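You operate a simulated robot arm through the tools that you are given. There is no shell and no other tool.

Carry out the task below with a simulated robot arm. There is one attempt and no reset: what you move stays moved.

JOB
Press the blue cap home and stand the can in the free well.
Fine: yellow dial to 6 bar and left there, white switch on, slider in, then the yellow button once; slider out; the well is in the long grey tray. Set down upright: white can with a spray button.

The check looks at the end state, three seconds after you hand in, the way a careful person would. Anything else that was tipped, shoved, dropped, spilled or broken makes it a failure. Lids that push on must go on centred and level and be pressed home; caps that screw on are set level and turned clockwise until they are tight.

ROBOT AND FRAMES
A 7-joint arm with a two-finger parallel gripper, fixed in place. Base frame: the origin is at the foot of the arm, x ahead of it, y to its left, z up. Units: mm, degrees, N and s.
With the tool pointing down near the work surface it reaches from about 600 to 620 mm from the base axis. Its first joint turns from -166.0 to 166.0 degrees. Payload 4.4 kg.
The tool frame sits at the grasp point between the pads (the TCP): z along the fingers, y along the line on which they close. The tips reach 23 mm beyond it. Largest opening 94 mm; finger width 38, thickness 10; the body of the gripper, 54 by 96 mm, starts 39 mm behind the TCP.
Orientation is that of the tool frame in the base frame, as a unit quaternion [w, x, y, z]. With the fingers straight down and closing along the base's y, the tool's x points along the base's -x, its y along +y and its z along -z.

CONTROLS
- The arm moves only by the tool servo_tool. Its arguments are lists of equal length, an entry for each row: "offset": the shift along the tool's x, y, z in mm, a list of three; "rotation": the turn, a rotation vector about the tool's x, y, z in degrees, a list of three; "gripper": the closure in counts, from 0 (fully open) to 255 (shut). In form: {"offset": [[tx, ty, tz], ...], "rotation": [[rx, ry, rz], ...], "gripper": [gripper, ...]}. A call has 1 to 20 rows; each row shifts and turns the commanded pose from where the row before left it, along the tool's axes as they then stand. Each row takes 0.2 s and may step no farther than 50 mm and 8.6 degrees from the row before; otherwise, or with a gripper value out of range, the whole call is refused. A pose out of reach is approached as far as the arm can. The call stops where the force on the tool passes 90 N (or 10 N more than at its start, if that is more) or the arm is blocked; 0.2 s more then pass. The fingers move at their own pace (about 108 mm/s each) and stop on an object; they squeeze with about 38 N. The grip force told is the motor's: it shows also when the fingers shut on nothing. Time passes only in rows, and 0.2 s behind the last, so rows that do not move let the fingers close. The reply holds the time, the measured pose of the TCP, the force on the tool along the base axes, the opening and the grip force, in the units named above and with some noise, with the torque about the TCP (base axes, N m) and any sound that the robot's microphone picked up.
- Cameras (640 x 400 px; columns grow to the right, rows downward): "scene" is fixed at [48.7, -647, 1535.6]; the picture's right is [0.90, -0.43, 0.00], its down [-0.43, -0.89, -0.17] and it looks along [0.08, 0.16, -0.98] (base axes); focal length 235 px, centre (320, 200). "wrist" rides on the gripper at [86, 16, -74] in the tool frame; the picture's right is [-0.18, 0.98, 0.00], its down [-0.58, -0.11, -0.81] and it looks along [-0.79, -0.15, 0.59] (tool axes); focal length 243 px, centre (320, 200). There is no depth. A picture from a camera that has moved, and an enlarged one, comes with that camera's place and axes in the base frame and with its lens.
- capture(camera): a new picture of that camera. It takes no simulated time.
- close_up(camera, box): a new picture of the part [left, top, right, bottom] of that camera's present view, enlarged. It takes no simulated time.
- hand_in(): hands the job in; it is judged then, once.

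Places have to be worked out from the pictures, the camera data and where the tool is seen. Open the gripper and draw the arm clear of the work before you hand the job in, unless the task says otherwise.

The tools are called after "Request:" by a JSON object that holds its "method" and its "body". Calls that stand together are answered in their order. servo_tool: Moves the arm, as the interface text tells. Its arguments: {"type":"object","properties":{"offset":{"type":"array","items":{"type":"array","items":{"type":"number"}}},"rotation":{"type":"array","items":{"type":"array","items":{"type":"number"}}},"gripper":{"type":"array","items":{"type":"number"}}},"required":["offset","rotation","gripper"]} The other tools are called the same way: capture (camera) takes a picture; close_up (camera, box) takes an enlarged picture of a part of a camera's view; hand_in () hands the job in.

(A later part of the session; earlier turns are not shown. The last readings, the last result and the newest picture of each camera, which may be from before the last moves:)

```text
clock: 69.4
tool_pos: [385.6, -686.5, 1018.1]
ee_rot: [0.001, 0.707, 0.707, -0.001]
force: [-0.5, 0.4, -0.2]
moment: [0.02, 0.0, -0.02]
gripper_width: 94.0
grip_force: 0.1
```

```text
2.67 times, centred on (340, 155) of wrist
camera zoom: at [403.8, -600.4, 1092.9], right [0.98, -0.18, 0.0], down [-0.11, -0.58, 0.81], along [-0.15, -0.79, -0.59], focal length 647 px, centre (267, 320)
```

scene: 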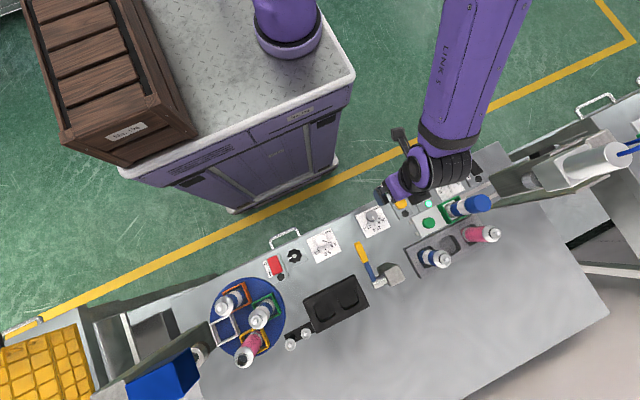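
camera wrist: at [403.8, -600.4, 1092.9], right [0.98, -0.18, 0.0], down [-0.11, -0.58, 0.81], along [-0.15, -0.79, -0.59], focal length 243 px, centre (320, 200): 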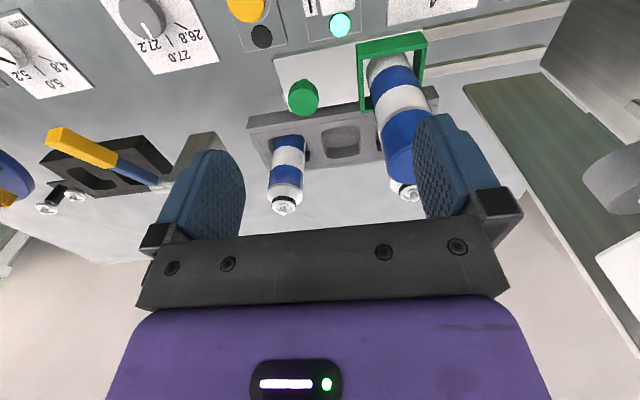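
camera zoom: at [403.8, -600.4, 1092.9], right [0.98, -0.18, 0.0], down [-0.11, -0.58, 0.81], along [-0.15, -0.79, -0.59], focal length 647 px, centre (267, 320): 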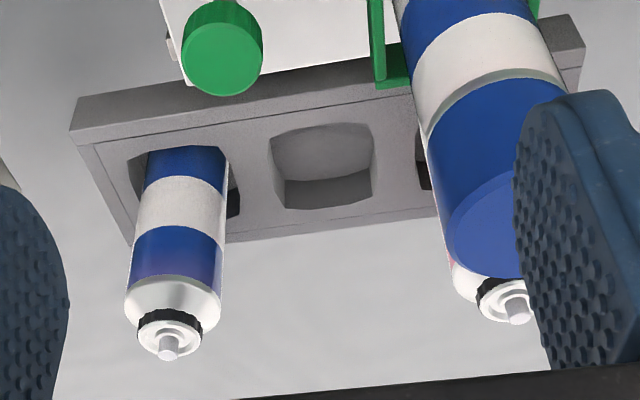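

The tray top comes out at about z=822 with wells about 75 mm apart (left can about x=317, right can about x=467), so the free well is near (392, -832). I go closer with closed fingers to measure it better.

Request:
{"method": "servo_tool", "body": {"offset": [[-18, -15, 16], [-18, -15, 16], [-18, -15, 16], [0, 0, 0]], "rotation": [[0, 0, 0], [0, 0, 0], [0, 0, 0], [0, 0, 0]], "gripper": [255, 255, 255, 255]}}

Request:
{"method": "capture", "body": {"camera": "wrist"}}

Request:
{"method": "close_up", "body": {"camera": "wrist", "box": [300, 50, 500, 200]}}

```text
clock: 70.4
tool_pos: [340.0, -741.4, 972.4]
ee_rot: [0.0, 0.707, 0.707, 0.0]
force: [0.1, 0.2, 0.1]
moment: [0.0, -0.03, -0.01]
gripper_width: 0.1
grip_force: 37.9
```

```text
taken
camera wrist: at [358.2, -656.4, 1045.2], right [0.98, -0.18, 0.0], down [-0.11, -0.58, 0.81], along [-0.15, -0.79, -0.59], focal length 243 px, centre (320, 200)
```

wrist: 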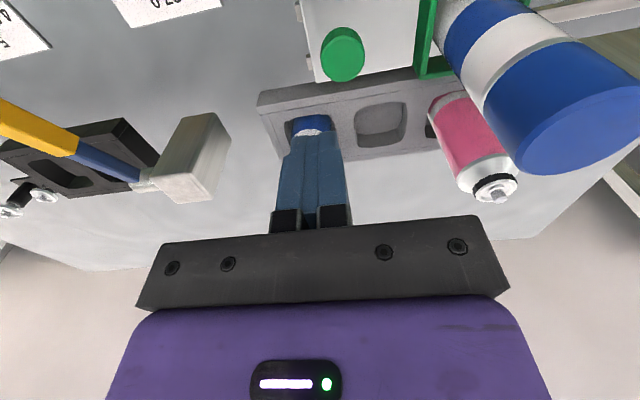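

```text
2.67 times, centred on (400, 125) of wrist
camera zoom: at [358.2, -656.4, 1045.2], right [0.98, -0.18, 0.0], down [-0.11, -0.58, 0.81], along [-0.15, -0.79, -0.59], focal length 647 px, centre (107, 400)
```

zoom: 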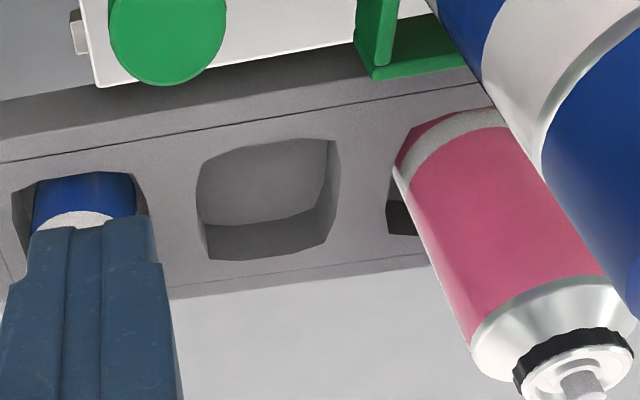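

The free well is a 53 mm square centred at about (392.5, -832.5), rim at z about 824. For the can I will use the fingers closing along y with a 10° lean of the wrist away from the press; I rise, turn to θ=0°, tilt and open partly.

Request:
{"method": "servo_tool", "body": {"offset": [[0, 0, -20], [0, 0, -20], [0, 0, 0], [0, 0, 0], [0, 0, 0], [0, 0, 0], [0, 0, 0], [0, 0, 0], [0, 0, 0], [0, 0, 0], [0, 0, 0], [0, 0, 0], [0, 0, 0], [0, 0, 0], [0, 0, 0], [0, 0, 0]], "rotation": [[0, 0, 0], [0, 0, 0], [0, 0, -8.2], [0, 0, -8.2], [0, 0, -8.2], [0, 0, -8.2], [0, 0, -8.2], [0, 0, -8.2], [0, 0, -8.2], [0, 0, -8.2], [0, 0, -8.2], [0, 0, -8.1], [0, 0, -8.1], [0, -5, 0], [0, -5, 0], [0, 0, 0]], "gripper": [255, 255, 255, 255, 255, 255, 255, 255, 255, 255, 255, 60, 60, 60, 60, 60]}}

Request:
{"method": "capture", "body": {"camera": "wrist"}}

Request:
{"method": "capture", "body": {"camera": "scene"}}

```text
clock: 73.8
tool_pos: [342.1, -742.2, 1010.7]
ee_rot: [0.088, 0.0, 0.996, 0.0]
force: [0.2, 0.0, 0.3]
moment: [-0.01, 0.0, 0.01]
gripper_width: 71.8
grip_force: 0.1
```

```text
taken
camera wrist: at [244.6, -727.1, 1067.7], right [0.18, 0.98, 0.03], down [0.43, -0.11, 0.9], along [0.88, -0.15, -0.44], focal length 243 px, centre (320, 200)
```

wrist: 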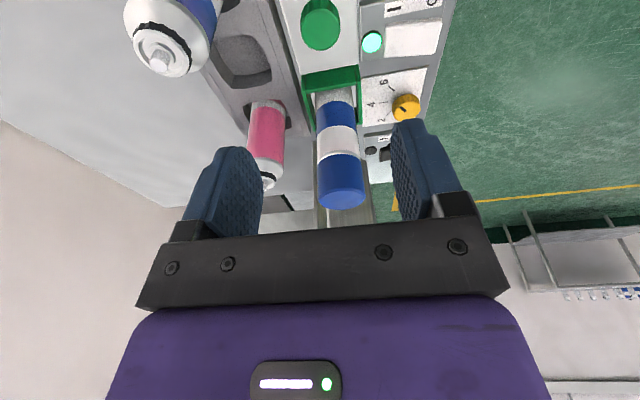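

```text
taken
```

scene: 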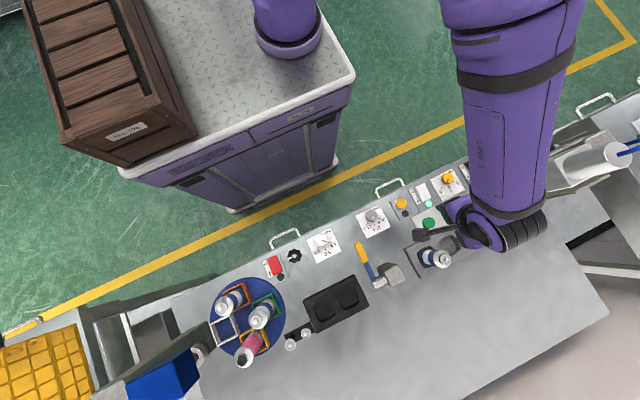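

The can stands nicely in view between the fingers. I zoom in to measure the cap and can precisely.

Request:
{"method": "close_up", "body": {"camera": "wrist", "box": [260, 60, 420, 220]}}

Request:
{"method": "close_up", "body": {"camera": "wrist", "box": [180, 0, 340, 130]}}

```text
2.50 times, centred on (340, 140) of wrist
camera zoom: at [244.6, -727.1, 1067.7], right [0.18, 0.98, 0.03], down [0.43, -0.11, 0.9], along [0.88, -0.15, -0.44], focal length 606 px, centre (270, 350)
```

zoom: 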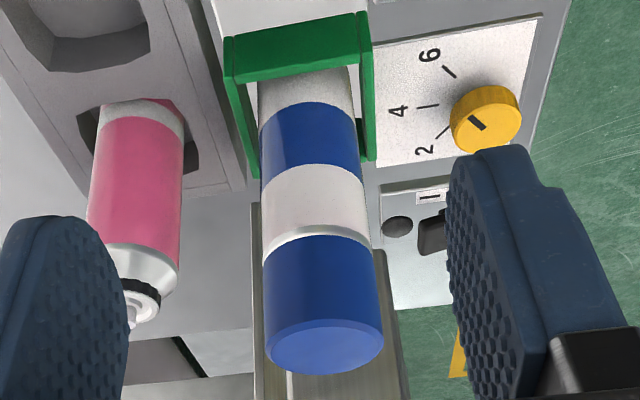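

```text
3.08 times, centred on (260, 65) of wrist
camera zoom: at [244.6, -727.1, 1067.7], right [0.18, 0.98, 0.03], down [0.43, -0.11, 0.9], along [0.88, -0.15, -0.44], focal length 746 px, centre (505, 615)
```

zoom: 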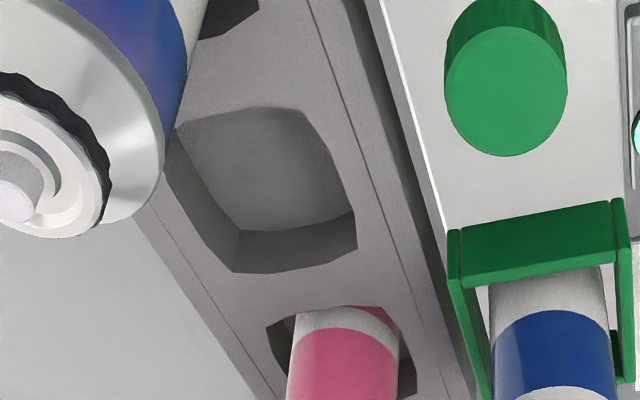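

Cap and can body are both about 45 mm across; the can axis is at about (452.5, -740), cap top z about 965, cap rim about 923-926. I reduce the tilt to 7° and move above the can with the tips well above the cap.

Request:
{"method": "servo_tool", "body": {"offset": [[0, 0, 0], [-27.4, 0.75, 3.37], [-27.4, 0.75, 3.37], [-27.4, 0.75, 3.37], [-27.4, 0.75, 3.37], [0, 0, 0]], "rotation": [[0, 3, 0], [0, 0, 0], [0, 0, 0], [0, 0, 0], [0, 0, 0], [0, 0, 0]], "gripper": [60, 60, 60, 60, 60, 60]}}

Request:
{"method": "capture", "body": {"camera": "wrist"}}

Request:
{"method": "close_up", "body": {"camera": "wrist", "box": [230, 40, 430, 220]}}

Request:
{"method": "close_up", "body": {"camera": "scene", "box": [400, 100, 640, 260]}}

```text
clock: 75.2
tool_pos: [450.4, -739.0, 1009.1]
ee_rot: [0.06, 0.0, 0.998, 0.0]
force: [1.0, -0.2, 0.7]
moment: [0.05, 0.0, 0.01]
gripper_width: 71.7
grip_force: 0.0
```

```text
taken
camera wrist: at [356.6, -724.2, 1072.2], right [0.18, 0.98, 0.02], down [0.48, -0.11, 0.87], along [0.86, -0.15, -0.49], focal length 243 px, centre (320, 200)
```

wrist: 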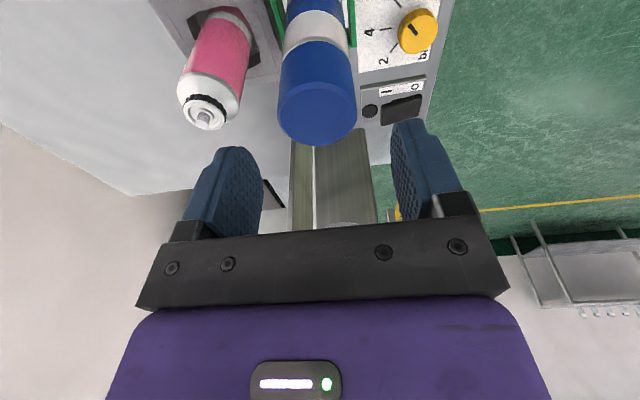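

```text
2.22 times, centred on (330, 130) of wrist
camera zoom: at [356.6, -724.2, 1072.2], right [0.18, 0.98, 0.02], down [0.48, -0.11, 0.87], along [0.86, -0.15, -0.49], focal length 539 px, centre (298, 356)
```

zoom: 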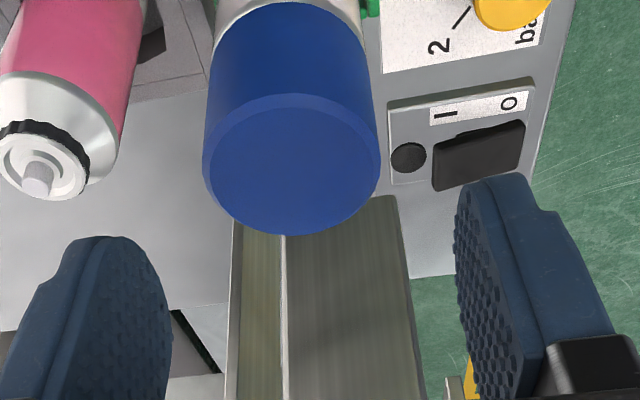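

```text
2.50 times, centred on (520, 180) of scene
camera zoom: at [48.7, -647.0, 1535.6], right [0.9, -0.43, 0.0], down [-0.43, -0.89, -0.17], along [0.08, 0.16, -0.98], focal length 588 px, centre (-180, 250)
```

zoom: 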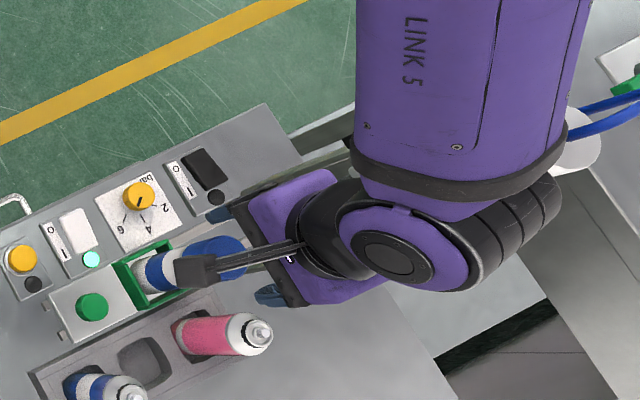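

The can axis sits within about 1 mm of the TCP line. I lower vertically around the cap to z about 933, in two stages.

Request:
{"method": "servo_tool", "body": {"offset": [[2.3, 0, 18.9], [2.3, 0, 18.9], [1.2, 0, 10], [0, 0, 0]], "rotation": [[0, 0, 0], [0, 0, 0], [0, 0, 0], [0, 0, 0]], "gripper": [60, 60, 60, 60]}}

Request:
{"method": "capture", "body": {"camera": "wrist"}}

Request:
{"method": "close_up", "body": {"camera": "scene", "box": [400, 100, 640, 260]}}

```text
clock: 76.2
tool_pos: [451.3, -737.9, 961.1]
ee_rot: [0.061, 0.0, 0.998, 0.0]
force: [-0.4, 0.7, 0.5]
moment: [-0.01, 0.01, 0.02]
gripper_width: 72.1
grip_force: 0.1
```

```text
taken
camera wrist: at [358.2, -723.5, 1024.6], right [0.18, 0.98, 0.02], down [0.48, -0.11, 0.87], along [0.86, -0.15, -0.49], focal length 243 px, centre (320, 200)
```

wrist: 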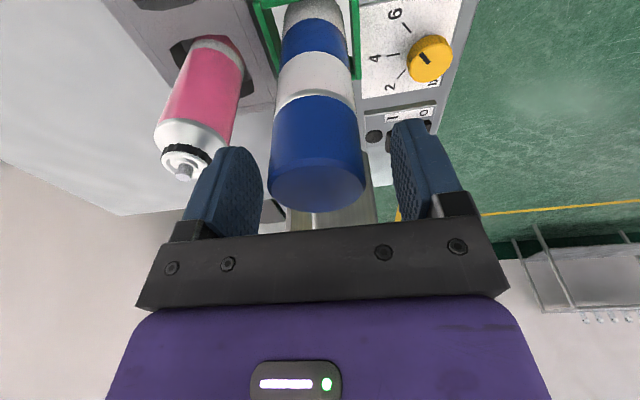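

```text
2.50 times, centred on (520, 180) of scene
camera zoom: at [48.7, -647.0, 1535.6], right [0.9, -0.43, 0.0], down [-0.43, -0.89, -0.17], along [0.08, 0.16, -0.98], focal length 588 px, centre (-180, 250)
```

zoom: 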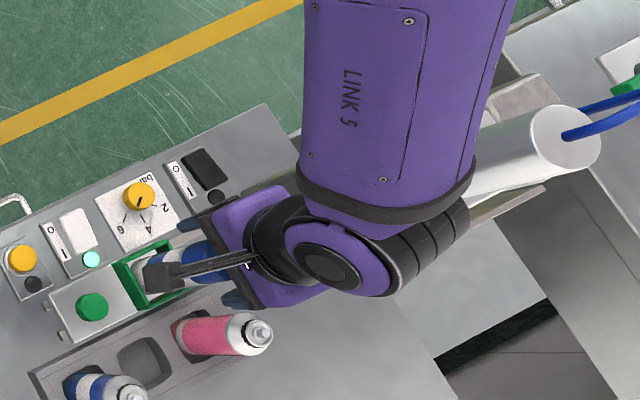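

The arm still has clear space to the press bracket. I lower the last 28 mm.

Request:
{"method": "servo_tool", "body": {"offset": [[1.7, -1, 13.9], [1.7, 0, 13.9], [0, 0, 0]], "rotation": [[0, 0, 0], [0, 0, 0], [0, 0, 0]], "gripper": [60, 60, 60]}}

Request:
{"method": "capture", "body": {"camera": "wrist"}}

Request:
{"method": "close_up", "body": {"camera": "wrist", "box": [200, 60, 440, 240]}}

```text
clock: 77.0
tool_pos: [453.5, -739.0, 932.7]
ee_rot: [0.061, 0.0, 0.998, 0.0]
force: [1.2, -0.1, -0.1]
moment: [0.01, -0.03, 0.0]
gripper_width: 71.8
grip_force: 0.1
```

```text
taken
camera wrist: at [359.1, -724.6, 995.6], right [0.18, 0.98, 0.02], down [0.48, -0.11, 0.87], along [0.86, -0.15, -0.49], focal length 243 px, centre (320, 200)
```

wrist: 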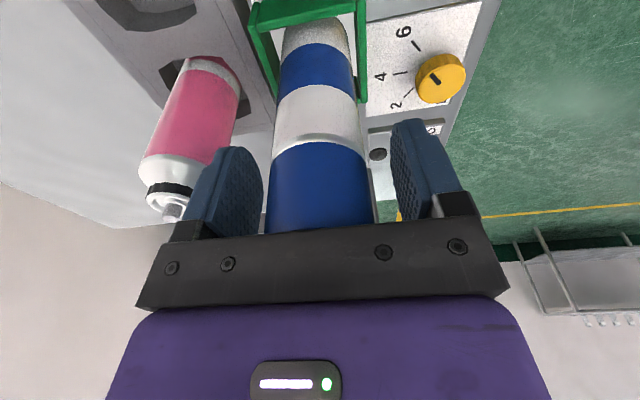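

```text
2.22 times, centred on (320, 150) of wrist
camera zoom: at [359.1, -724.6, 995.6], right [0.18, 0.98, 0.02], down [0.48, -0.11, 0.87], along [0.86, -0.15, -0.49], focal length 539 px, centre (320, 311)
```

zoom: 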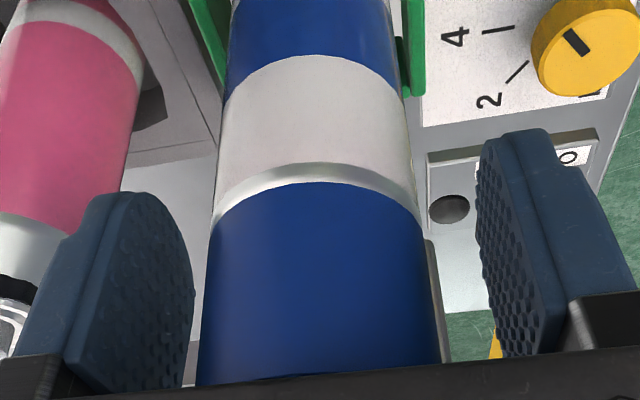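

The fingers stand on both sides of the cap and upper body with no contact. I close the gripper on it.

Request:
{"method": "servo_tool", "body": {"offset": [[0, 0, 0], [0, 0, 0], [0, 0, 0], [0, 0, 0]], "rotation": [[0, 0, 0], [0, 0, 0], [0, 0, 0], [0, 0, 0]], "gripper": [120, 255, 255, 255]}}

Request:
{"method": "close_up", "body": {"camera": "wrist", "box": [200, 60, 440, 240]}}

```text
clock: 78.0
tool_pos: [452.7, -741.5, 932.9]
ee_rot: [0.061, 0.0, 0.998, 0.0]
force: [0.1, 0.9, 0.0]
moment: [-0.06, 0.04, 0.0]
gripper_width: 44.3
grip_force: 38.4
```

```text
2.22 times, centred on (320, 150) of wrist
camera zoom: at [359.1, -724.7, 995.6], right [0.18, 0.98, 0.02], down [0.48, -0.11, 0.87], along [0.86, -0.15, -0.49], focal length 539 px, centre (320, 311)
```

zoom: 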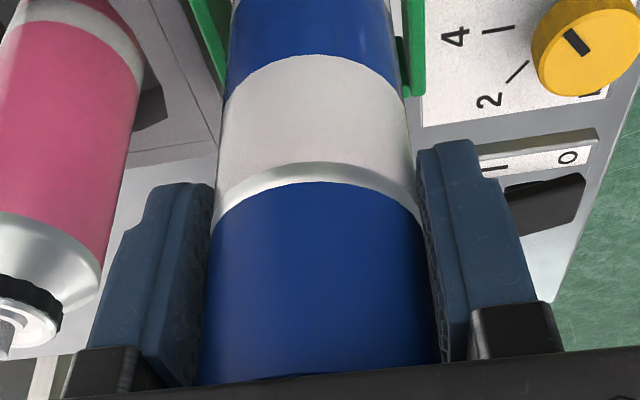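

Gripped at 44.3 mm with no side load. I lift slowly by 8 mm and check that the can comes with the cap.

Request:
{"method": "servo_tool", "body": {"offset": [[-0.25, 0, -2], [-0.25, 0, -2], [-0.25, 0, -2], [-0.25, 0, -2], [0, 0, 0]], "rotation": [[0, 0, 0], [0, 0, 0], [0, 0, 0], [0, 0, 0], [0, 0, 0]], "gripper": [255, 255, 255, 255, 255]}}

Request:
{"method": "capture", "body": {"camera": "wrist"}}

Request:
{"method": "close_up", "body": {"camera": "wrist", "box": [200, 60, 440, 240]}}

```text
clock: 79.2
tool_pos: [453.2, -740.8, 941.7]
ee_rot: [0.061, 0.0, 0.998, 0.0]
force: [0.5, -0.7, -1.6]
moment: [0.01, -0.02, 0.03]
gripper_width: 44.4
grip_force: 37.9
```

```text
taken
camera wrist: at [358.7, -725.1, 1004.3], right [0.18, 0.98, 0.02], down [0.48, -0.11, 0.87], along [0.86, -0.15, -0.49], focal length 243 px, centre (320, 200)
```

wrist: 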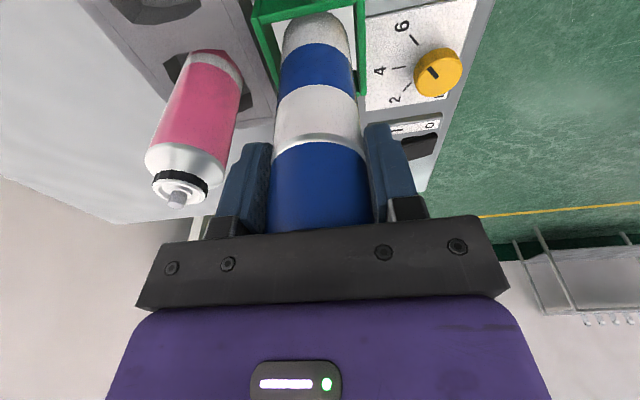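

```text
2.22 times, centred on (320, 150) of wrist
camera zoom: at [358.7, -725.1, 1004.3], right [0.18, 0.98, 0.02], down [0.48, -0.11, 0.87], along [0.86, -0.15, -0.49], focal length 539 px, centre (320, 311)
```

zoom: 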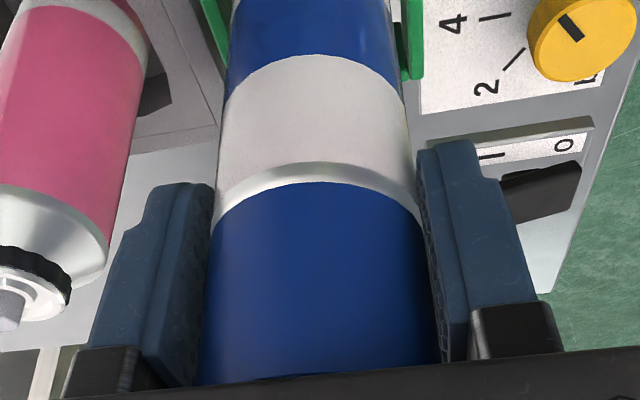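

The can came up together with its cap. I lift it clear, carry it over to x about 392 and then across to above the free well.

Request:
{"method": "servo_tool", "body": {"offset": [[-1.8, 0, -14.5], [-2.2, 0, -18], [-2.2, 0, -18], [19.55, 0, -2.4], [19.55, 0, -2.4], [19.55, 0, -2.4], [0, 0, 0]], "rotation": [[0, 0, 0], [0, 0, 0], [0, 0, 0], [0, 0, 0], [0, 0, 0], [0, 0, 0], [0, 0, 0]], "gripper": [255, 255, 255, 255, 255, 255, 255]}}

Request:
{"method": "servo_tool", "body": {"offset": [[0, -15, 0], [0, -19, 0], [0, -19, 0], [0, -19, 0], [0, -19.4, 0], [0, 0, 0], [0, 0, 0]], "rotation": [[0, 0, 0], [0, 0, 0], [0, 0, 0], [0, 0, 0], [0, 0, 0], [0, 0, 0], [0, 0, 0]], "gripper": [255, 255, 255, 255, 255, 255, 255]}}

Request:
{"method": "capture", "body": {"camera": "wrist"}}

Request:
{"method": "capture", "body": {"camera": "scene"}}

```text
clock: 80.8
tool_pos: [394.5, -740.8, 990.7]
ee_rot: [0.061, 0.0, 0.998, 0.0]
force: [-0.5, 0.1, -1.8]
moment: [0.0, 0.02, -0.01]
gripper_width: 44.7
grip_force: 37.8
```

```text
clock: 82.4
tool_pos: [392.6, -831.7, 991.3]
ee_rot: [0.061, 0.0, 0.998, 0.0]
force: [-0.1, 0.4, -1.7]
moment: [-0.02, 0.02, 0.0]
gripper_width: 44.4
grip_force: 38.4
```

```text
taken
camera wrist: at [299.3, -816.8, 1053.6], right [0.18, 0.98, 0.02], down [0.48, -0.11, 0.87], along [0.86, -0.15, -0.49], focal length 243 px, centre (320, 200)
```

wrist: 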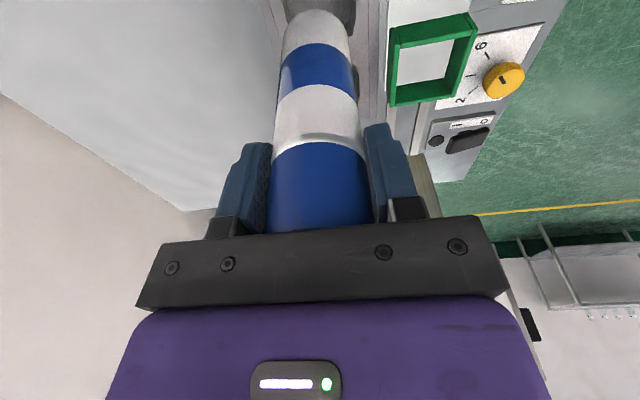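

```text
taken
```

scene: 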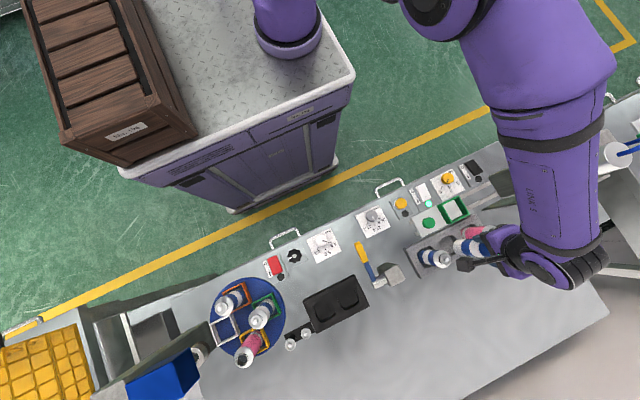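

The can hangs above the well, bottom about z=877. I lower it to about 12 mm above the tray to check the alignment.

Request:
{"method": "servo_tool", "body": {"offset": [[1.6, 0, 13.2], [1.6, 0, 13.2], [1.6, 0, 13.2], [0, 0, 0]], "rotation": [[0, 0, 0], [0, 0, 0], [0, 0, 0], [0, 0, 0]], "gripper": [255, 255, 255, 255]}}

Request:
{"method": "capture", "body": {"camera": "wrist"}}

Request:
{"method": "close_up", "body": {"camera": "wrist", "box": [200, 0, 420, 160]}}

Request:
{"method": "close_up", "body": {"camera": "scene", "box": [390, 190, 520, 290]}}

```text
clock: 83.4
tool_pos: [394.3, -829.9, 951.7]
ee_rot: [0.061, 0.001, 0.998, 0.0]
force: [-0.1, 0.9, -1.3]
moment: [0.03, 0.0, 0.01]
gripper_width: 44.5
grip_force: 37.9
```

```text
taken
camera wrist: at [300.1, -814.4, 1014.8], right [0.18, 0.98, 0.02], down [0.48, -0.11, 0.87], along [0.86, -0.15, -0.49], focal length 243 px, centre (320, 200)
```

wrist: 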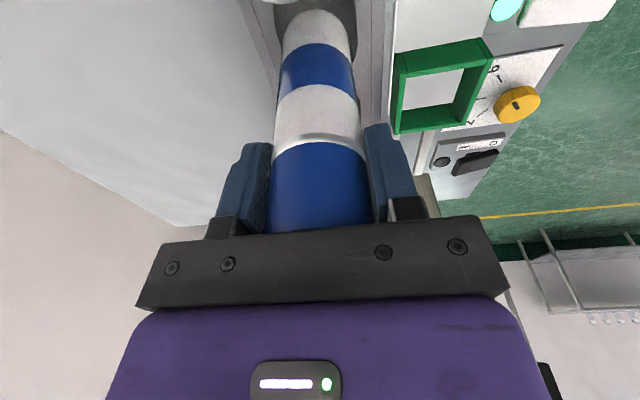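

```text
2.50 times, centred on (310, 80) of wrist
camera zoom: at [300.1, -814.4, 1014.8], right [0.18, 0.98, 0.02], down [0.48, -0.11, 0.87], along [0.86, -0.15, -0.49], focal length 606 px, centre (345, 500)
```

zoom: 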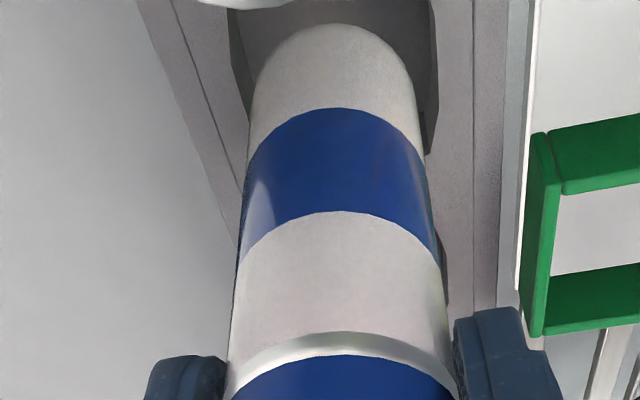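

```text
4.00 times, centred on (455, 240) of scene
camera zoom: at [48.7, -647.0, 1535.6], right [0.9, -0.43, 0.0], down [-0.43, -0.89, -0.17], along [0.08, 0.16, -0.98], focal length 940 px, centre (-220, 40)
```

zoom: 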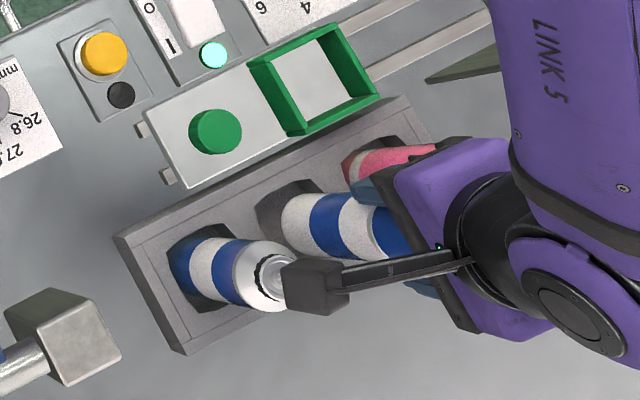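

I enlarge the region around the can's bottom and the well rim for a more exact alignment check.

Request:
{"method": "close_up", "body": {"camera": "wrist", "box": [255, 0, 375, 75]}}

Request:
{"method": "close_up", "body": {"camera": "scene", "box": [430, 215, 490, 255]}}

```text
5.33 times, centred on (315, 38) of wrist
camera zoom: at [300.1, -814.4, 1014.8], right [0.18, 0.98, 0.02], down [0.48, -0.11, 0.87], along [0.86, -0.15, -0.49], focal length 1294 px, centre (347, 1067)
```

zoom: 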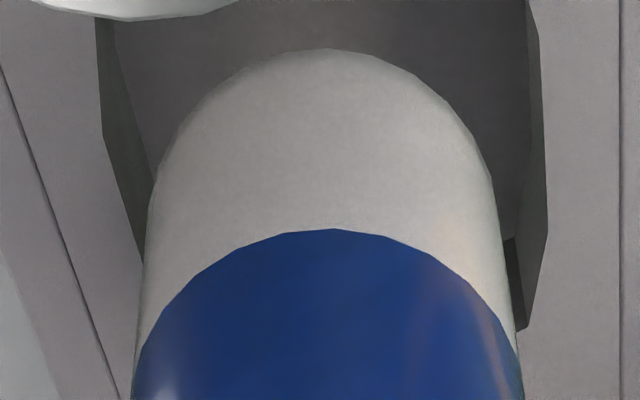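

```text
10.00 times, centred on (460, 235) of scene
camera zoom: at [48.7, -647.0, 1535.6], right [0.9, -0.43, 0.0], down [-0.43, -0.89, -0.17], along [0.08, 0.16, -0.98], focal length 2351 px, centre (-1080, -150)
```

zoom: 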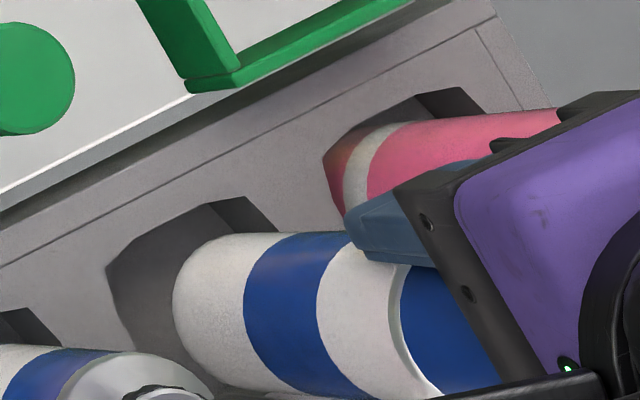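

The can's axis is within about 1.5 mm of the centre of the 57 mm well opening. I correct 1 mm in y and lower it into the well carefully.

Request:
{"method": "servo_tool", "body": {"offset": [[0, 1, 0], [0.61, 0, 4.96], [0.61, 0, 4.96], [0.61, 0, 4.96], [0.61, 0, 4.96], [0, 0, 0]], "rotation": [[0, 0, 0], [0, 0, 0], [0, 0, 0], [0, 0, 0], [0, 0, 0], [0, 0, 0]], "gripper": [255, 255, 255, 255, 255, 255]}}

Request:
{"method": "close_up", "body": {"camera": "wrist", "box": [220, 0, 420, 125]}}

Request:
{"method": "close_up", "body": {"camera": "scene", "box": [400, 200, 500, 270]}}

```text
clock: 84.8
tool_pos: [394.0, -829.7, 931.2]
ee_rot: [0.061, 0.0, 0.998, 0.0]
force: [-0.4, 0.1, -1.4]
moment: [-0.02, -0.01, -0.02]
gripper_width: 44.7
grip_force: 38.0
```

```text
3.20 times, centred on (320, 62) of wrist
camera zoom: at [300.1, -814.4, 994.9], right [0.18, 0.98, 0.02], down [0.48, -0.11, 0.87], along [0.86, -0.15, -0.49], focal length 776 px, centre (320, 640)
```

zoom: 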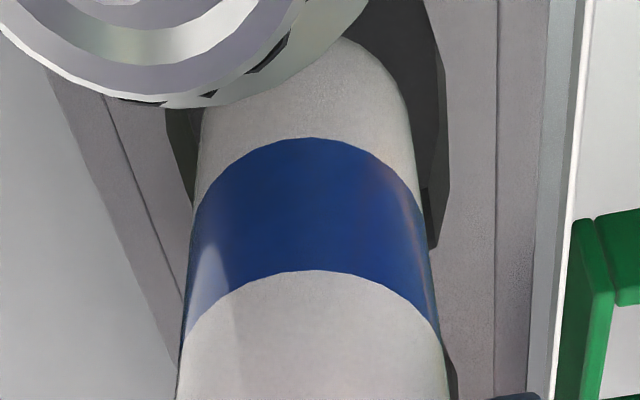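

```text
5.71 times, centred on (450, 235) of scene
camera zoom: at [48.7, -647.0, 1535.6], right [0.9, -0.43, 0.0], down [-0.43, -0.89, -0.17], along [0.08, 0.16, -0.98], focal length 1343 px, centre (-423, 0)
```

zoom: 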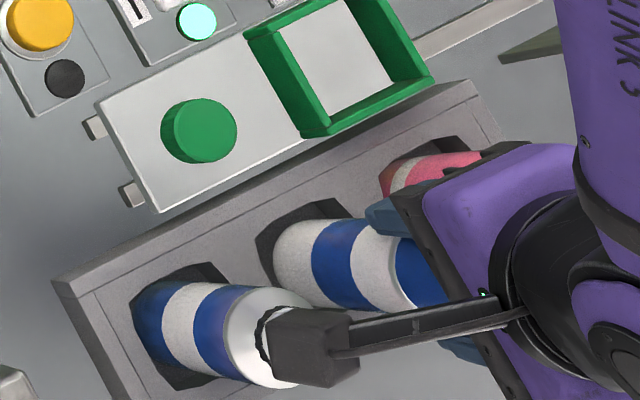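

The can enters the well centred. I lower further in 2 mm steps and watch for the floor contact.

Request:
{"method": "servo_tool", "body": {"offset": [[0.25, 0, 2], [0.25, 0, 2], [0.25, 0, 2], [0.25, 0, 2], [0, 0, 0]], "rotation": [[0, 0, 0], [0, 0, 0], [0, 0, 0], [0, 0, 0], [0, 0, 0]], "gripper": [255, 255, 255, 255, 255]}}

```text
clock: 86.0
tool_pos: [392.9, -829.2, 924.9]
ee_rot: [0.061, 0.0, 0.998, 0.0]
force: [0.0, 0.5, -1.8]
moment: [0.0, 0.01, 0.02]
gripper_width: 44.6
grip_force: 38.1
```

No contact yet at z about 924; I continue in 1.5 mm steps.

Request:
{"method": "servo_tool", "body": {"offset": [[0.18, 0, 1.5], [0.18, 0, 1.5], [0, 0, 0]], "rotation": [[0, 0, 0], [0, 0, 0], [0, 0, 0]], "gripper": [255, 255, 255]}}

Request:
{"method": "servo_tool", "body": {"offset": [[0.12, 0, 1], [0.12, 0, 1], [0, 0, 0]], "rotation": [[0, 0, 0], [0, 0, 0], [0, 0, 0]], "gripper": [255, 255, 255]}}

```text
clock: 86.8
tool_pos: [393.9, -829.8, 920.6]
ee_rot: [0.062, 0.0, 0.998, 0.0]
force: [-1.0, 0.4, -0.7]
moment: [-0.04, 0.01, 0.01]
gripper_width: 44.4
grip_force: 37.7
```

```text
clock: 87.6
tool_pos: [394.8, -830.0, 920.4]
ee_rot: [0.062, 0.0, 0.998, 0.0]
force: [-0.1, 0.2, -1.8]
moment: [0.03, -0.02, 0.0]
gripper_width: 44.5
grip_force: 38.1
```

Still no contact. I continue in 1 mm steps.

Request:
{"method": "servo_tool", "body": {"offset": [[0.12, 0, 1], [0.12, 0, 1], [0, 0, 0]], "rotation": [[0, 0, 0], [0, 0, 0], [0, 0, 0]], "gripper": [255, 255, 255]}}

Request:
{"method": "capture", "body": {"camera": "wrist"}}

Request:
{"method": "close_up", "body": {"camera": "scene", "box": [400, 200, 500, 270]}}

```text
clock: 88.4
tool_pos: [394.0, -828.1, 917.0]
ee_rot: [0.06, 0.0, 0.998, 0.0]
force: [0.0, 0.7, -1.6]
moment: [0.03, -0.01, -0.02]
gripper_width: 44.6
grip_force: 37.8
```

```text
taken
camera wrist: at [300.7, -814.1, 980.2], right [0.18, 0.98, 0.02], down [0.48, -0.11, 0.87], along [0.86, -0.15, -0.49], focal length 243 px, centre (320, 200)
```

wrist: 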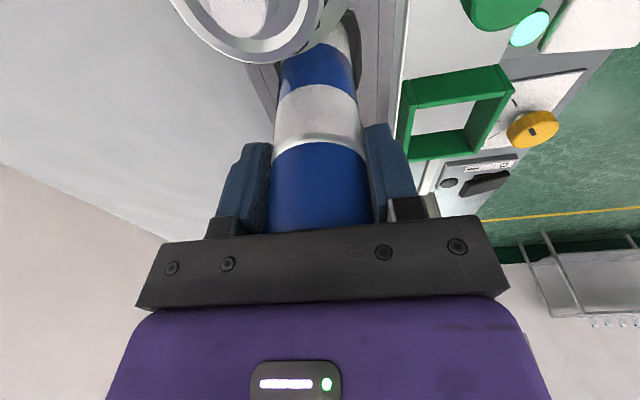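

```text
5.71 times, centred on (450, 235) of scene
camera zoom: at [48.7, -647.0, 1535.6], right [0.9, -0.43, 0.0], down [-0.43, -0.89, -0.17], along [0.08, 0.16, -0.98], focal length 1343 px, centre (-423, 0)
```

zoom: 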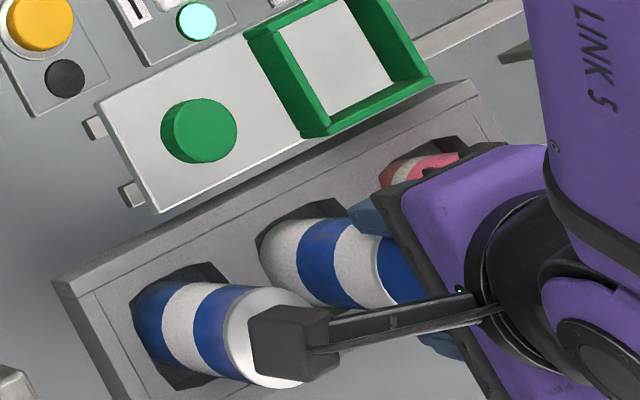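

Still free (no force change). The camera housing stays above the left can. I keep lowering in 1 mm steps.

Request:
{"method": "servo_tool", "body": {"offset": [[0.12, 0, 1], [0.12, 0, 1], [0, 0, 0]], "rotation": [[0, 0, 0], [0, 0, 0], [0, 0, 0]], "gripper": [255, 255, 255]}}

Request:
{"method": "servo_tool", "body": {"offset": [[0.12, 0, 1], [0.12, 0, 1], [0, 0, 0]], "rotation": [[0, 0, 0], [0, 0, 0], [0, 0, 0]], "gripper": [255, 255, 255]}}

```text
clock: 89.2
tool_pos: [395.1, -829.8, 917.4]
ee_rot: [0.061, 0.0, 0.998, 0.0]
force: [0.4, 1.8, 4.4]
moment: [0.24, 0.01, -0.01]
gripper_width: 44.3
grip_force: 37.8
```

```text
clock: 90.0
tool_pos: [395.2, -828.1, 915.8]
ee_rot: [0.061, 0.0, 0.998, -0.002]
force: [-1.0, 0.3, 22.2]
moment: [0.15, 0.13, -0.03]
gripper_width: 44.6
grip_force: 37.6
```

The can stands on the well floor (22 N). I relieve the push by 1.7 mm, then open the fingers a little.

Request:
{"method": "servo_tool", "body": {"offset": [[-0.21, 0, -1.7], [0, 0, 0]], "rotation": [[0, 0, 0], [0, 0, 0]], "gripper": [255, 255]}}

Request:
{"method": "servo_tool", "body": {"offset": [[0, 0, 0], [0, 0, 0], [0, 0, 0], [0, 0, 0]], "rotation": [[0, 0, 0], [0, 0, 0], [0, 0, 0], [0, 0, 0]], "gripper": [125, 110, 90, 80]}}

Request:
{"method": "capture", "body": {"camera": "wrist"}}

```text
clock: 90.6
tool_pos: [394.2, -831.0, 914.2]
ee_rot: [0.061, 0.0, 0.998, 0.0]
force: [1.9, -2.0, 13.5]
moment: [-0.13, -0.15, 0.02]
gripper_width: 44.5
grip_force: 37.9
```

```text
clock: 91.6
tool_pos: [394.2, -830.8, 914.8]
ee_rot: [0.062, 0.0, 0.998, 0.001]
force: [0.5, 0.1, 0.5]
moment: [0.02, -0.04, 0.03]
gripper_width: 64.6
grip_force: 0.1
```

```text
taken
camera wrist: at [300.2, -814.7, 977.5], right [0.18, 0.98, 0.02], down [0.48, -0.11, 0.87], along [0.86, -0.15, -0.49], focal length 243 px, centre (320, 200)
```

wrist: 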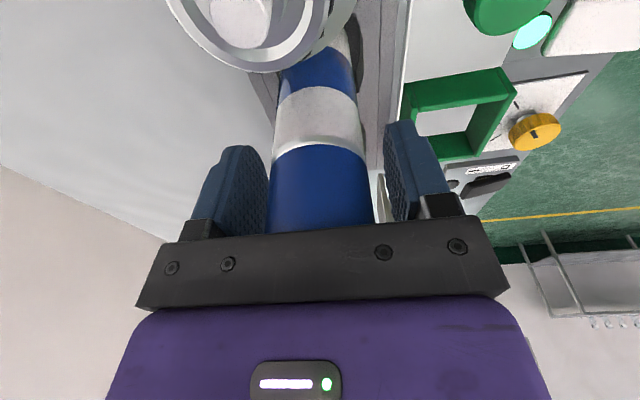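

The fingers are open (64.6 mm) and the can stands free. I rise vertically away from it.

Request:
{"method": "servo_tool", "body": {"offset": [[-1.2, 0, -9.9], [-2.4, 0, -19.85], [-2.4, 0, -19.85], [-2.4, 0, -19.85], [-2.4, 0, -19.85], [0, 0, 0]], "rotation": [[0, 0, 0], [0, 0, 0], [0, 0, 0], [0, 0, 0], [0, 0, 0], [0, 0, 0]], "gripper": [80, 80, 80, 80, 80, 80]}}

Request:
{"method": "capture", "body": {"camera": "wrist"}}

Request:
{"method": "close_up", "body": {"camera": "scene", "box": [400, 190, 520, 280]}}

```text
clock: 93.0
tool_pos: [392.8, -828.7, 1005.3]
ee_rot: [0.062, -0.001, 0.998, 0.0]
force: [0.0, 0.2, -0.3]
moment: [-0.01, 0.01, -0.01]
gripper_width: 64.5
grip_force: 0.1
```

```text
taken
camera wrist: at [299.1, -813.5, 1068.2], right [0.18, 0.98, 0.02], down [0.48, -0.11, 0.87], along [0.86, -0.15, -0.49], focal length 243 px, centre (320, 200)
```

wrist: 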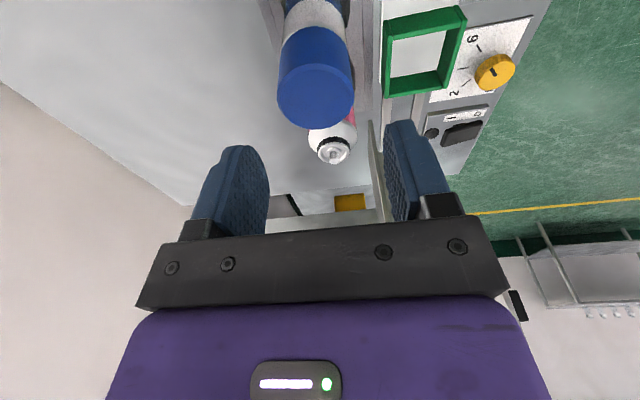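

```text
4.44 times, centred on (460, 235) of scene
camera zoom: at [48.7, -647.0, 1535.6], right [0.9, -0.43, 0.0], down [-0.43, -0.89, -0.17], along [0.08, 0.16, -0.98], focal length 1045 px, centre (-302, 44)
```

zoom: 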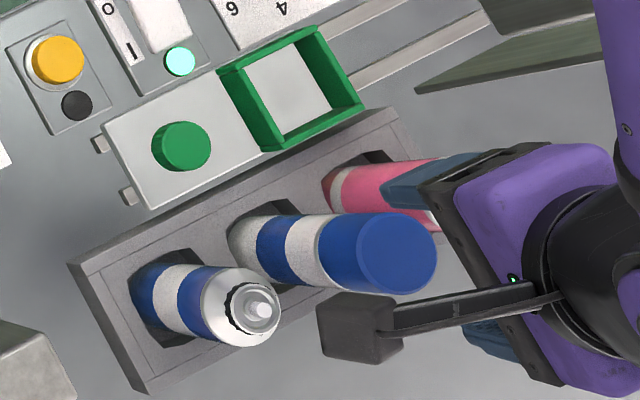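

The can stands in the free well with its cap on. I draw the arm back towards the robot, remove the tilt, open the gripper and check everything.

Request:
{"method": "servo_tool", "body": {"offset": [[-3, 0, -30], [-3, 0, -30], [0, 45, 0], [0, 45, 0], [0, 45, 0], [0, 45, 0], [0, 45, 0], [0, 45, 0], [0, 40, 0], [0, 0, 0], [0, 0, 0], [0, 0, 0]], "rotation": [[0, 0, 0], [0, 0, 0], [0, 0, 0], [0, 0, 0], [0, 0, 0], [0, 0, 0], [0, 0, 0], [0, 0, 0], [0, 0, 0], [0, 3.5, 0], [0, 3.5, 0], [0, 0, 0]], "gripper": [80, 80, 80, 80, 80, 80, 40, 0, 0, 0, 0, 0]}}

Request:
{"method": "capture", "body": {"camera": "scene"}}

Request:
{"method": "close_up", "body": {"camera": "scene", "box": [380, 150, 520, 290]}}

Request:
{"method": "close_up", "body": {"camera": "scene", "box": [400, 215, 500, 275]}}

Request:
{"method": "close_up", "body": {"camera": "scene", "box": [400, 150, 490, 210]}}

```text
clock: 95.6
tool_pos: [391.3, -520.6, 1066.2]
ee_rot: [0.0, 0.0, 1.0, 0.0]
force: [-0.4, 0.8, -0.5]
moment: [-0.03, 0.01, -0.01]
gripper_width: 94.0
grip_force: 0.1
```

```text
taken
```

scene: 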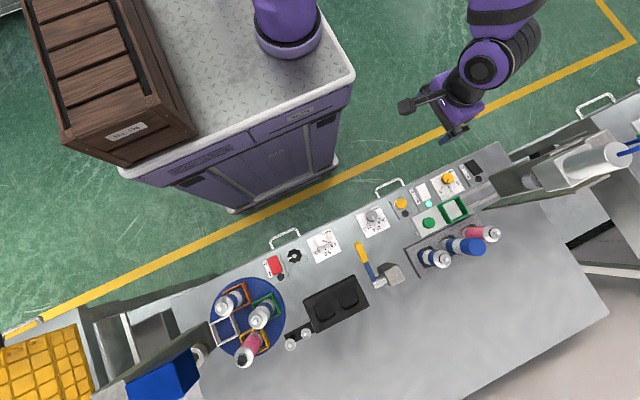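

```text
2.86 times, centred on (450, 220) of scene
camera zoom: at [48.7, -647.0, 1535.6], right [0.9, -0.43, 0.0], down [-0.43, -0.89, -0.17], along [0.08, 0.16, -0.98], focal length 672 px, centre (-51, 143)
```

zoom: 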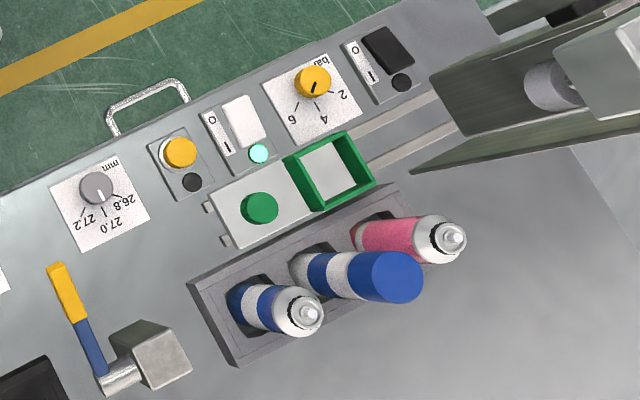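

```text
6.40 times, centred on (450, 245) of scene
camera zoom: at [48.7, -647.0, 1535.6], right [0.9, -0.43, 0.0], down [-0.43, -0.89, -0.17], along [0.08, 0.16, -0.98], focal length 1505 px, centre (-512, -88)
```

zoom: 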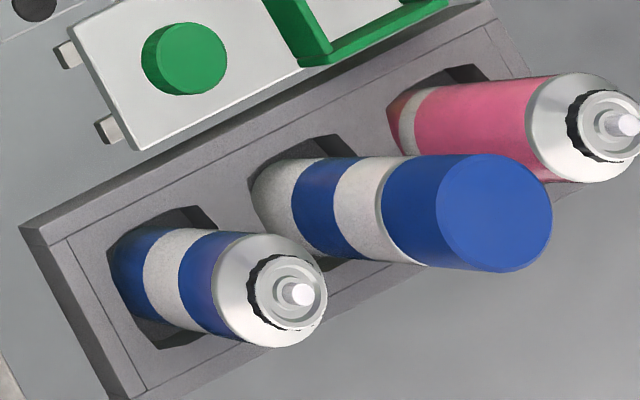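

```text
6.67 times, centred on (445, 180) of scene
camera zoom: at [48.7, -647.0, 1535.6], right [0.9, -0.43, 0.0], down [-0.43, -0.89, -0.17], along [0.08, 0.16, -0.98], focal length 1567 px, centre (-513, 333)
```

zoom: 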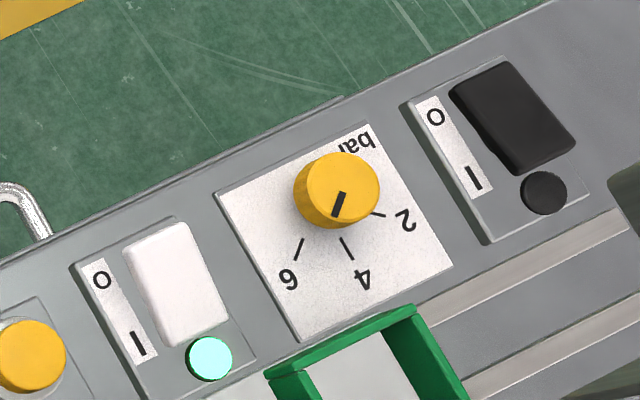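

Everything looks in place: can upright in the middle well, switch lamp on, slider out. I want one more exact reading of the dial, so I bring the wrist camera over it.

Request:
{"method": "servo_tool", "body": {"offset": [[0, 0, 0], [0, 0, 0], [0, 0, 0], [0, 0, 0], [0, 0, 0], [0, 0, 0], [0, 0, 0], [0, 0, 0], [0, 0, 0], [0, 0, 0], [0, 0, 0], [-25, 26.5, 34], [-25, 26.5, 34], [-25, 26.5, 34], [-25, 26.5, 34], [0, 0, 0]], "rotation": [[0, 0, 8.2], [0, 0, 8.2], [0, 0, 8.2], [0, 0, 8.2], [0, 0, 8.2], [0, 0, 8.2], [0, 0, 8.2], [0, 0, 8.2], [0, 0, 8.2], [0, 0, 8.1], [0, 0, 8.1], [0, 0, 0], [0, 0, 0], [0, 0, 0], [0, 0, 0], [0, 0, 0]], "gripper": [0, 0, 0, 0, 0, 0, 0, 0, 0, 0, 0, 0, 0, 0, 0, 0]}}

Request:
{"method": "capture", "body": {"camera": "wrist"}}

Request:
{"method": "close_up", "body": {"camera": "wrist", "box": [260, 20, 400, 120]}}

```text
clock: 99.0
tool_pos: [498.8, -622.1, 928.7]
ee_rot: [0.0, 0.707, 0.707, 0.0]
force: [-0.2, 0.2, 0.5]
moment: [0.03, 0.0, 0.02]
gripper_width: 93.8
grip_force: 0.0
```

```text
taken
camera wrist: at [515.6, -536.8, 1002.7], right [0.98, -0.18, 0.0], down [-0.11, -0.58, 0.81], along [-0.15, -0.79, -0.59], focal length 243 px, centre (320, 200)
```

wrist: 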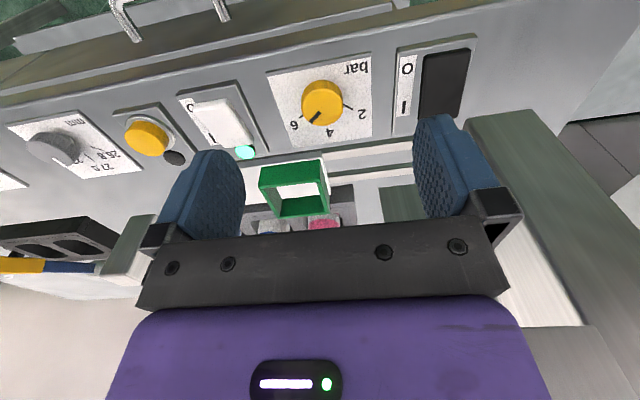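

```text
4.00 times, centred on (330, 70) of wrist
camera zoom: at [515.6, -536.8, 1002.7], right [0.98, -0.18, 0.0], down [-0.11, -0.58, 0.81], along [-0.15, -0.79, -0.59], focal length 970 px, centre (280, 720)
```

zoom: 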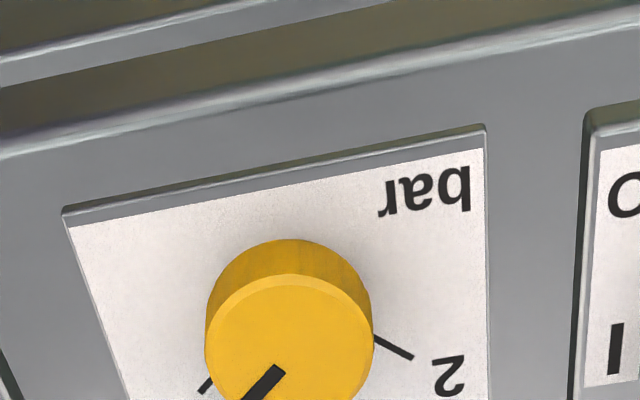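

Request:
{"method": "close_up", "body": {"camera": "wrist", "box": [270, 60, 380, 150]}}

```text
4.44 times, centred on (325, 105) of wrist
camera zoom: at [515.6, -536.8, 1002.7], right [0.98, -0.18, 0.0], down [-0.11, -0.58, 0.81], along [-0.15, -0.79, -0.59], focal length 1078 px, centre (298, 622)
```

zoom: 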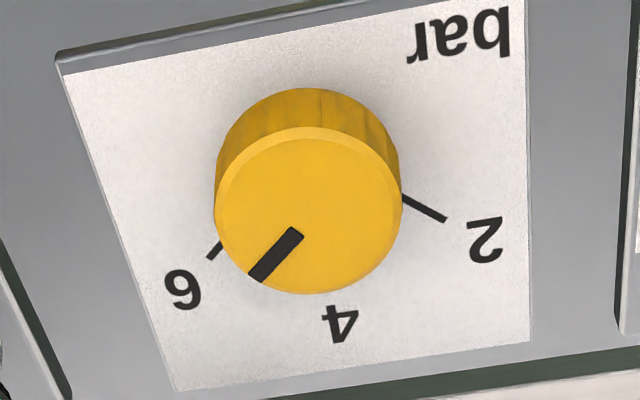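

The ticks turn out to be about 50° apart rather than 45°, so I measure the pointer more exactly with stronger zoom.

Request:
{"method": "close_up", "body": {"camera": "wrist", "box": [296, 75, 352, 130]}}

Request:
{"method": "close_up", "body": {"camera": "wrist", "box": [300, 95, 330, 125]}}

```text
7.27 times, centred on (324, 102) of wrist
camera zoom: at [515.6, -536.8, 1002.7], right [0.98, -0.18, 0.0], down [-0.11, -0.58, 0.81], along [-0.15, -0.79, -0.59], focal length 1764 px, centre (291, 909)
```

zoom: 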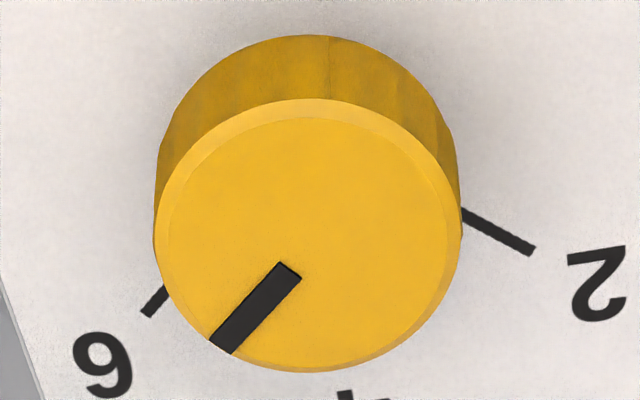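

```text
13.33 times, centred on (315, 110) of wrist
camera zoom: at [515.6, -536.8, 1002.7], right [0.98, -0.18, 0.0], down [-0.11, -0.58, 0.81], along [-0.15, -0.79, -0.59], focal length 3235 px, centre (387, 1400)
```

zoom: 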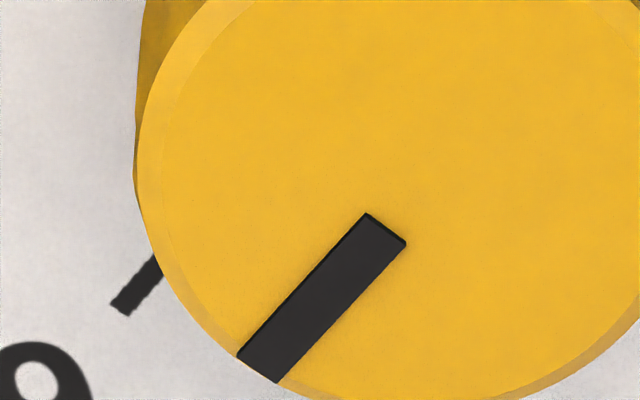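

The pointer line is at 48.9° and the 6 tick at 49.9°, so the dial is on 6. Now I look at the can and cap in the tray from closer.

Request:
{"method": "servo_tool", "body": {"offset": [[0, 0, -30], [0, 0, -30], [-20, -35, -10], [-20, -35, 0], [-20, -35, 0], [0, 0, 0]], "rotation": [[0, 0, 0], [0, 0, 0], [0, 0, 0], [0, 0, 0], [0, 0, 0], [0, 0, 0]], "gripper": [0, 0, 0, 0, 0, 0]}}

Request:
{"method": "capture", "body": {"camera": "wrist"}}

Request:
{"method": "close_up", "body": {"camera": "wrist", "box": [260, 80, 420, 230]}}

```text
clock: 100.4
tool_pos: [392.8, -679.0, 1002.6]
ee_rot: [0.0, 0.707, 0.707, 0.0]
force: [0.6, -0.3, -0.1]
moment: [0.0, 0.01, 0.01]
gripper_width: 93.7
grip_force: 0.0
```

```text
taken
camera wrist: at [410.9, -593.4, 1075.5], right [0.98, -0.18, 0.0], down [-0.11, -0.58, 0.81], along [-0.15, -0.79, -0.59], focal length 243 px, centre (320, 200)
```

wrist: 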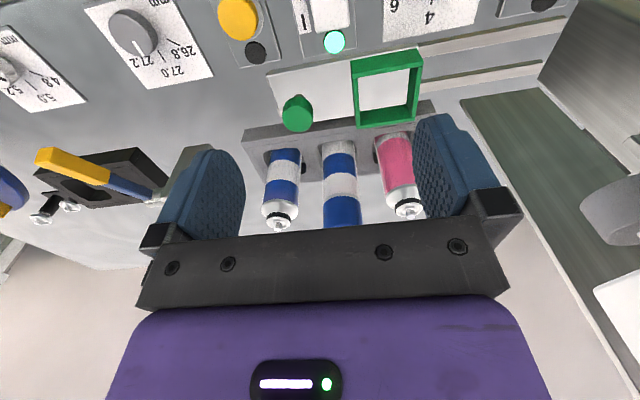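

```text
2.67 times, centred on (340, 155) of wrist
camera zoom: at [410.9, -593.4, 1075.5], right [0.98, -0.18, 0.0], down [-0.11, -0.58, 0.81], along [-0.15, -0.79, -0.59], focal length 647 px, centre (267, 320)
```

zoom: 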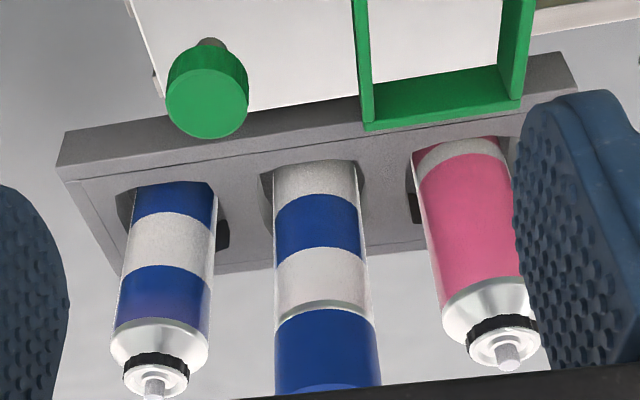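

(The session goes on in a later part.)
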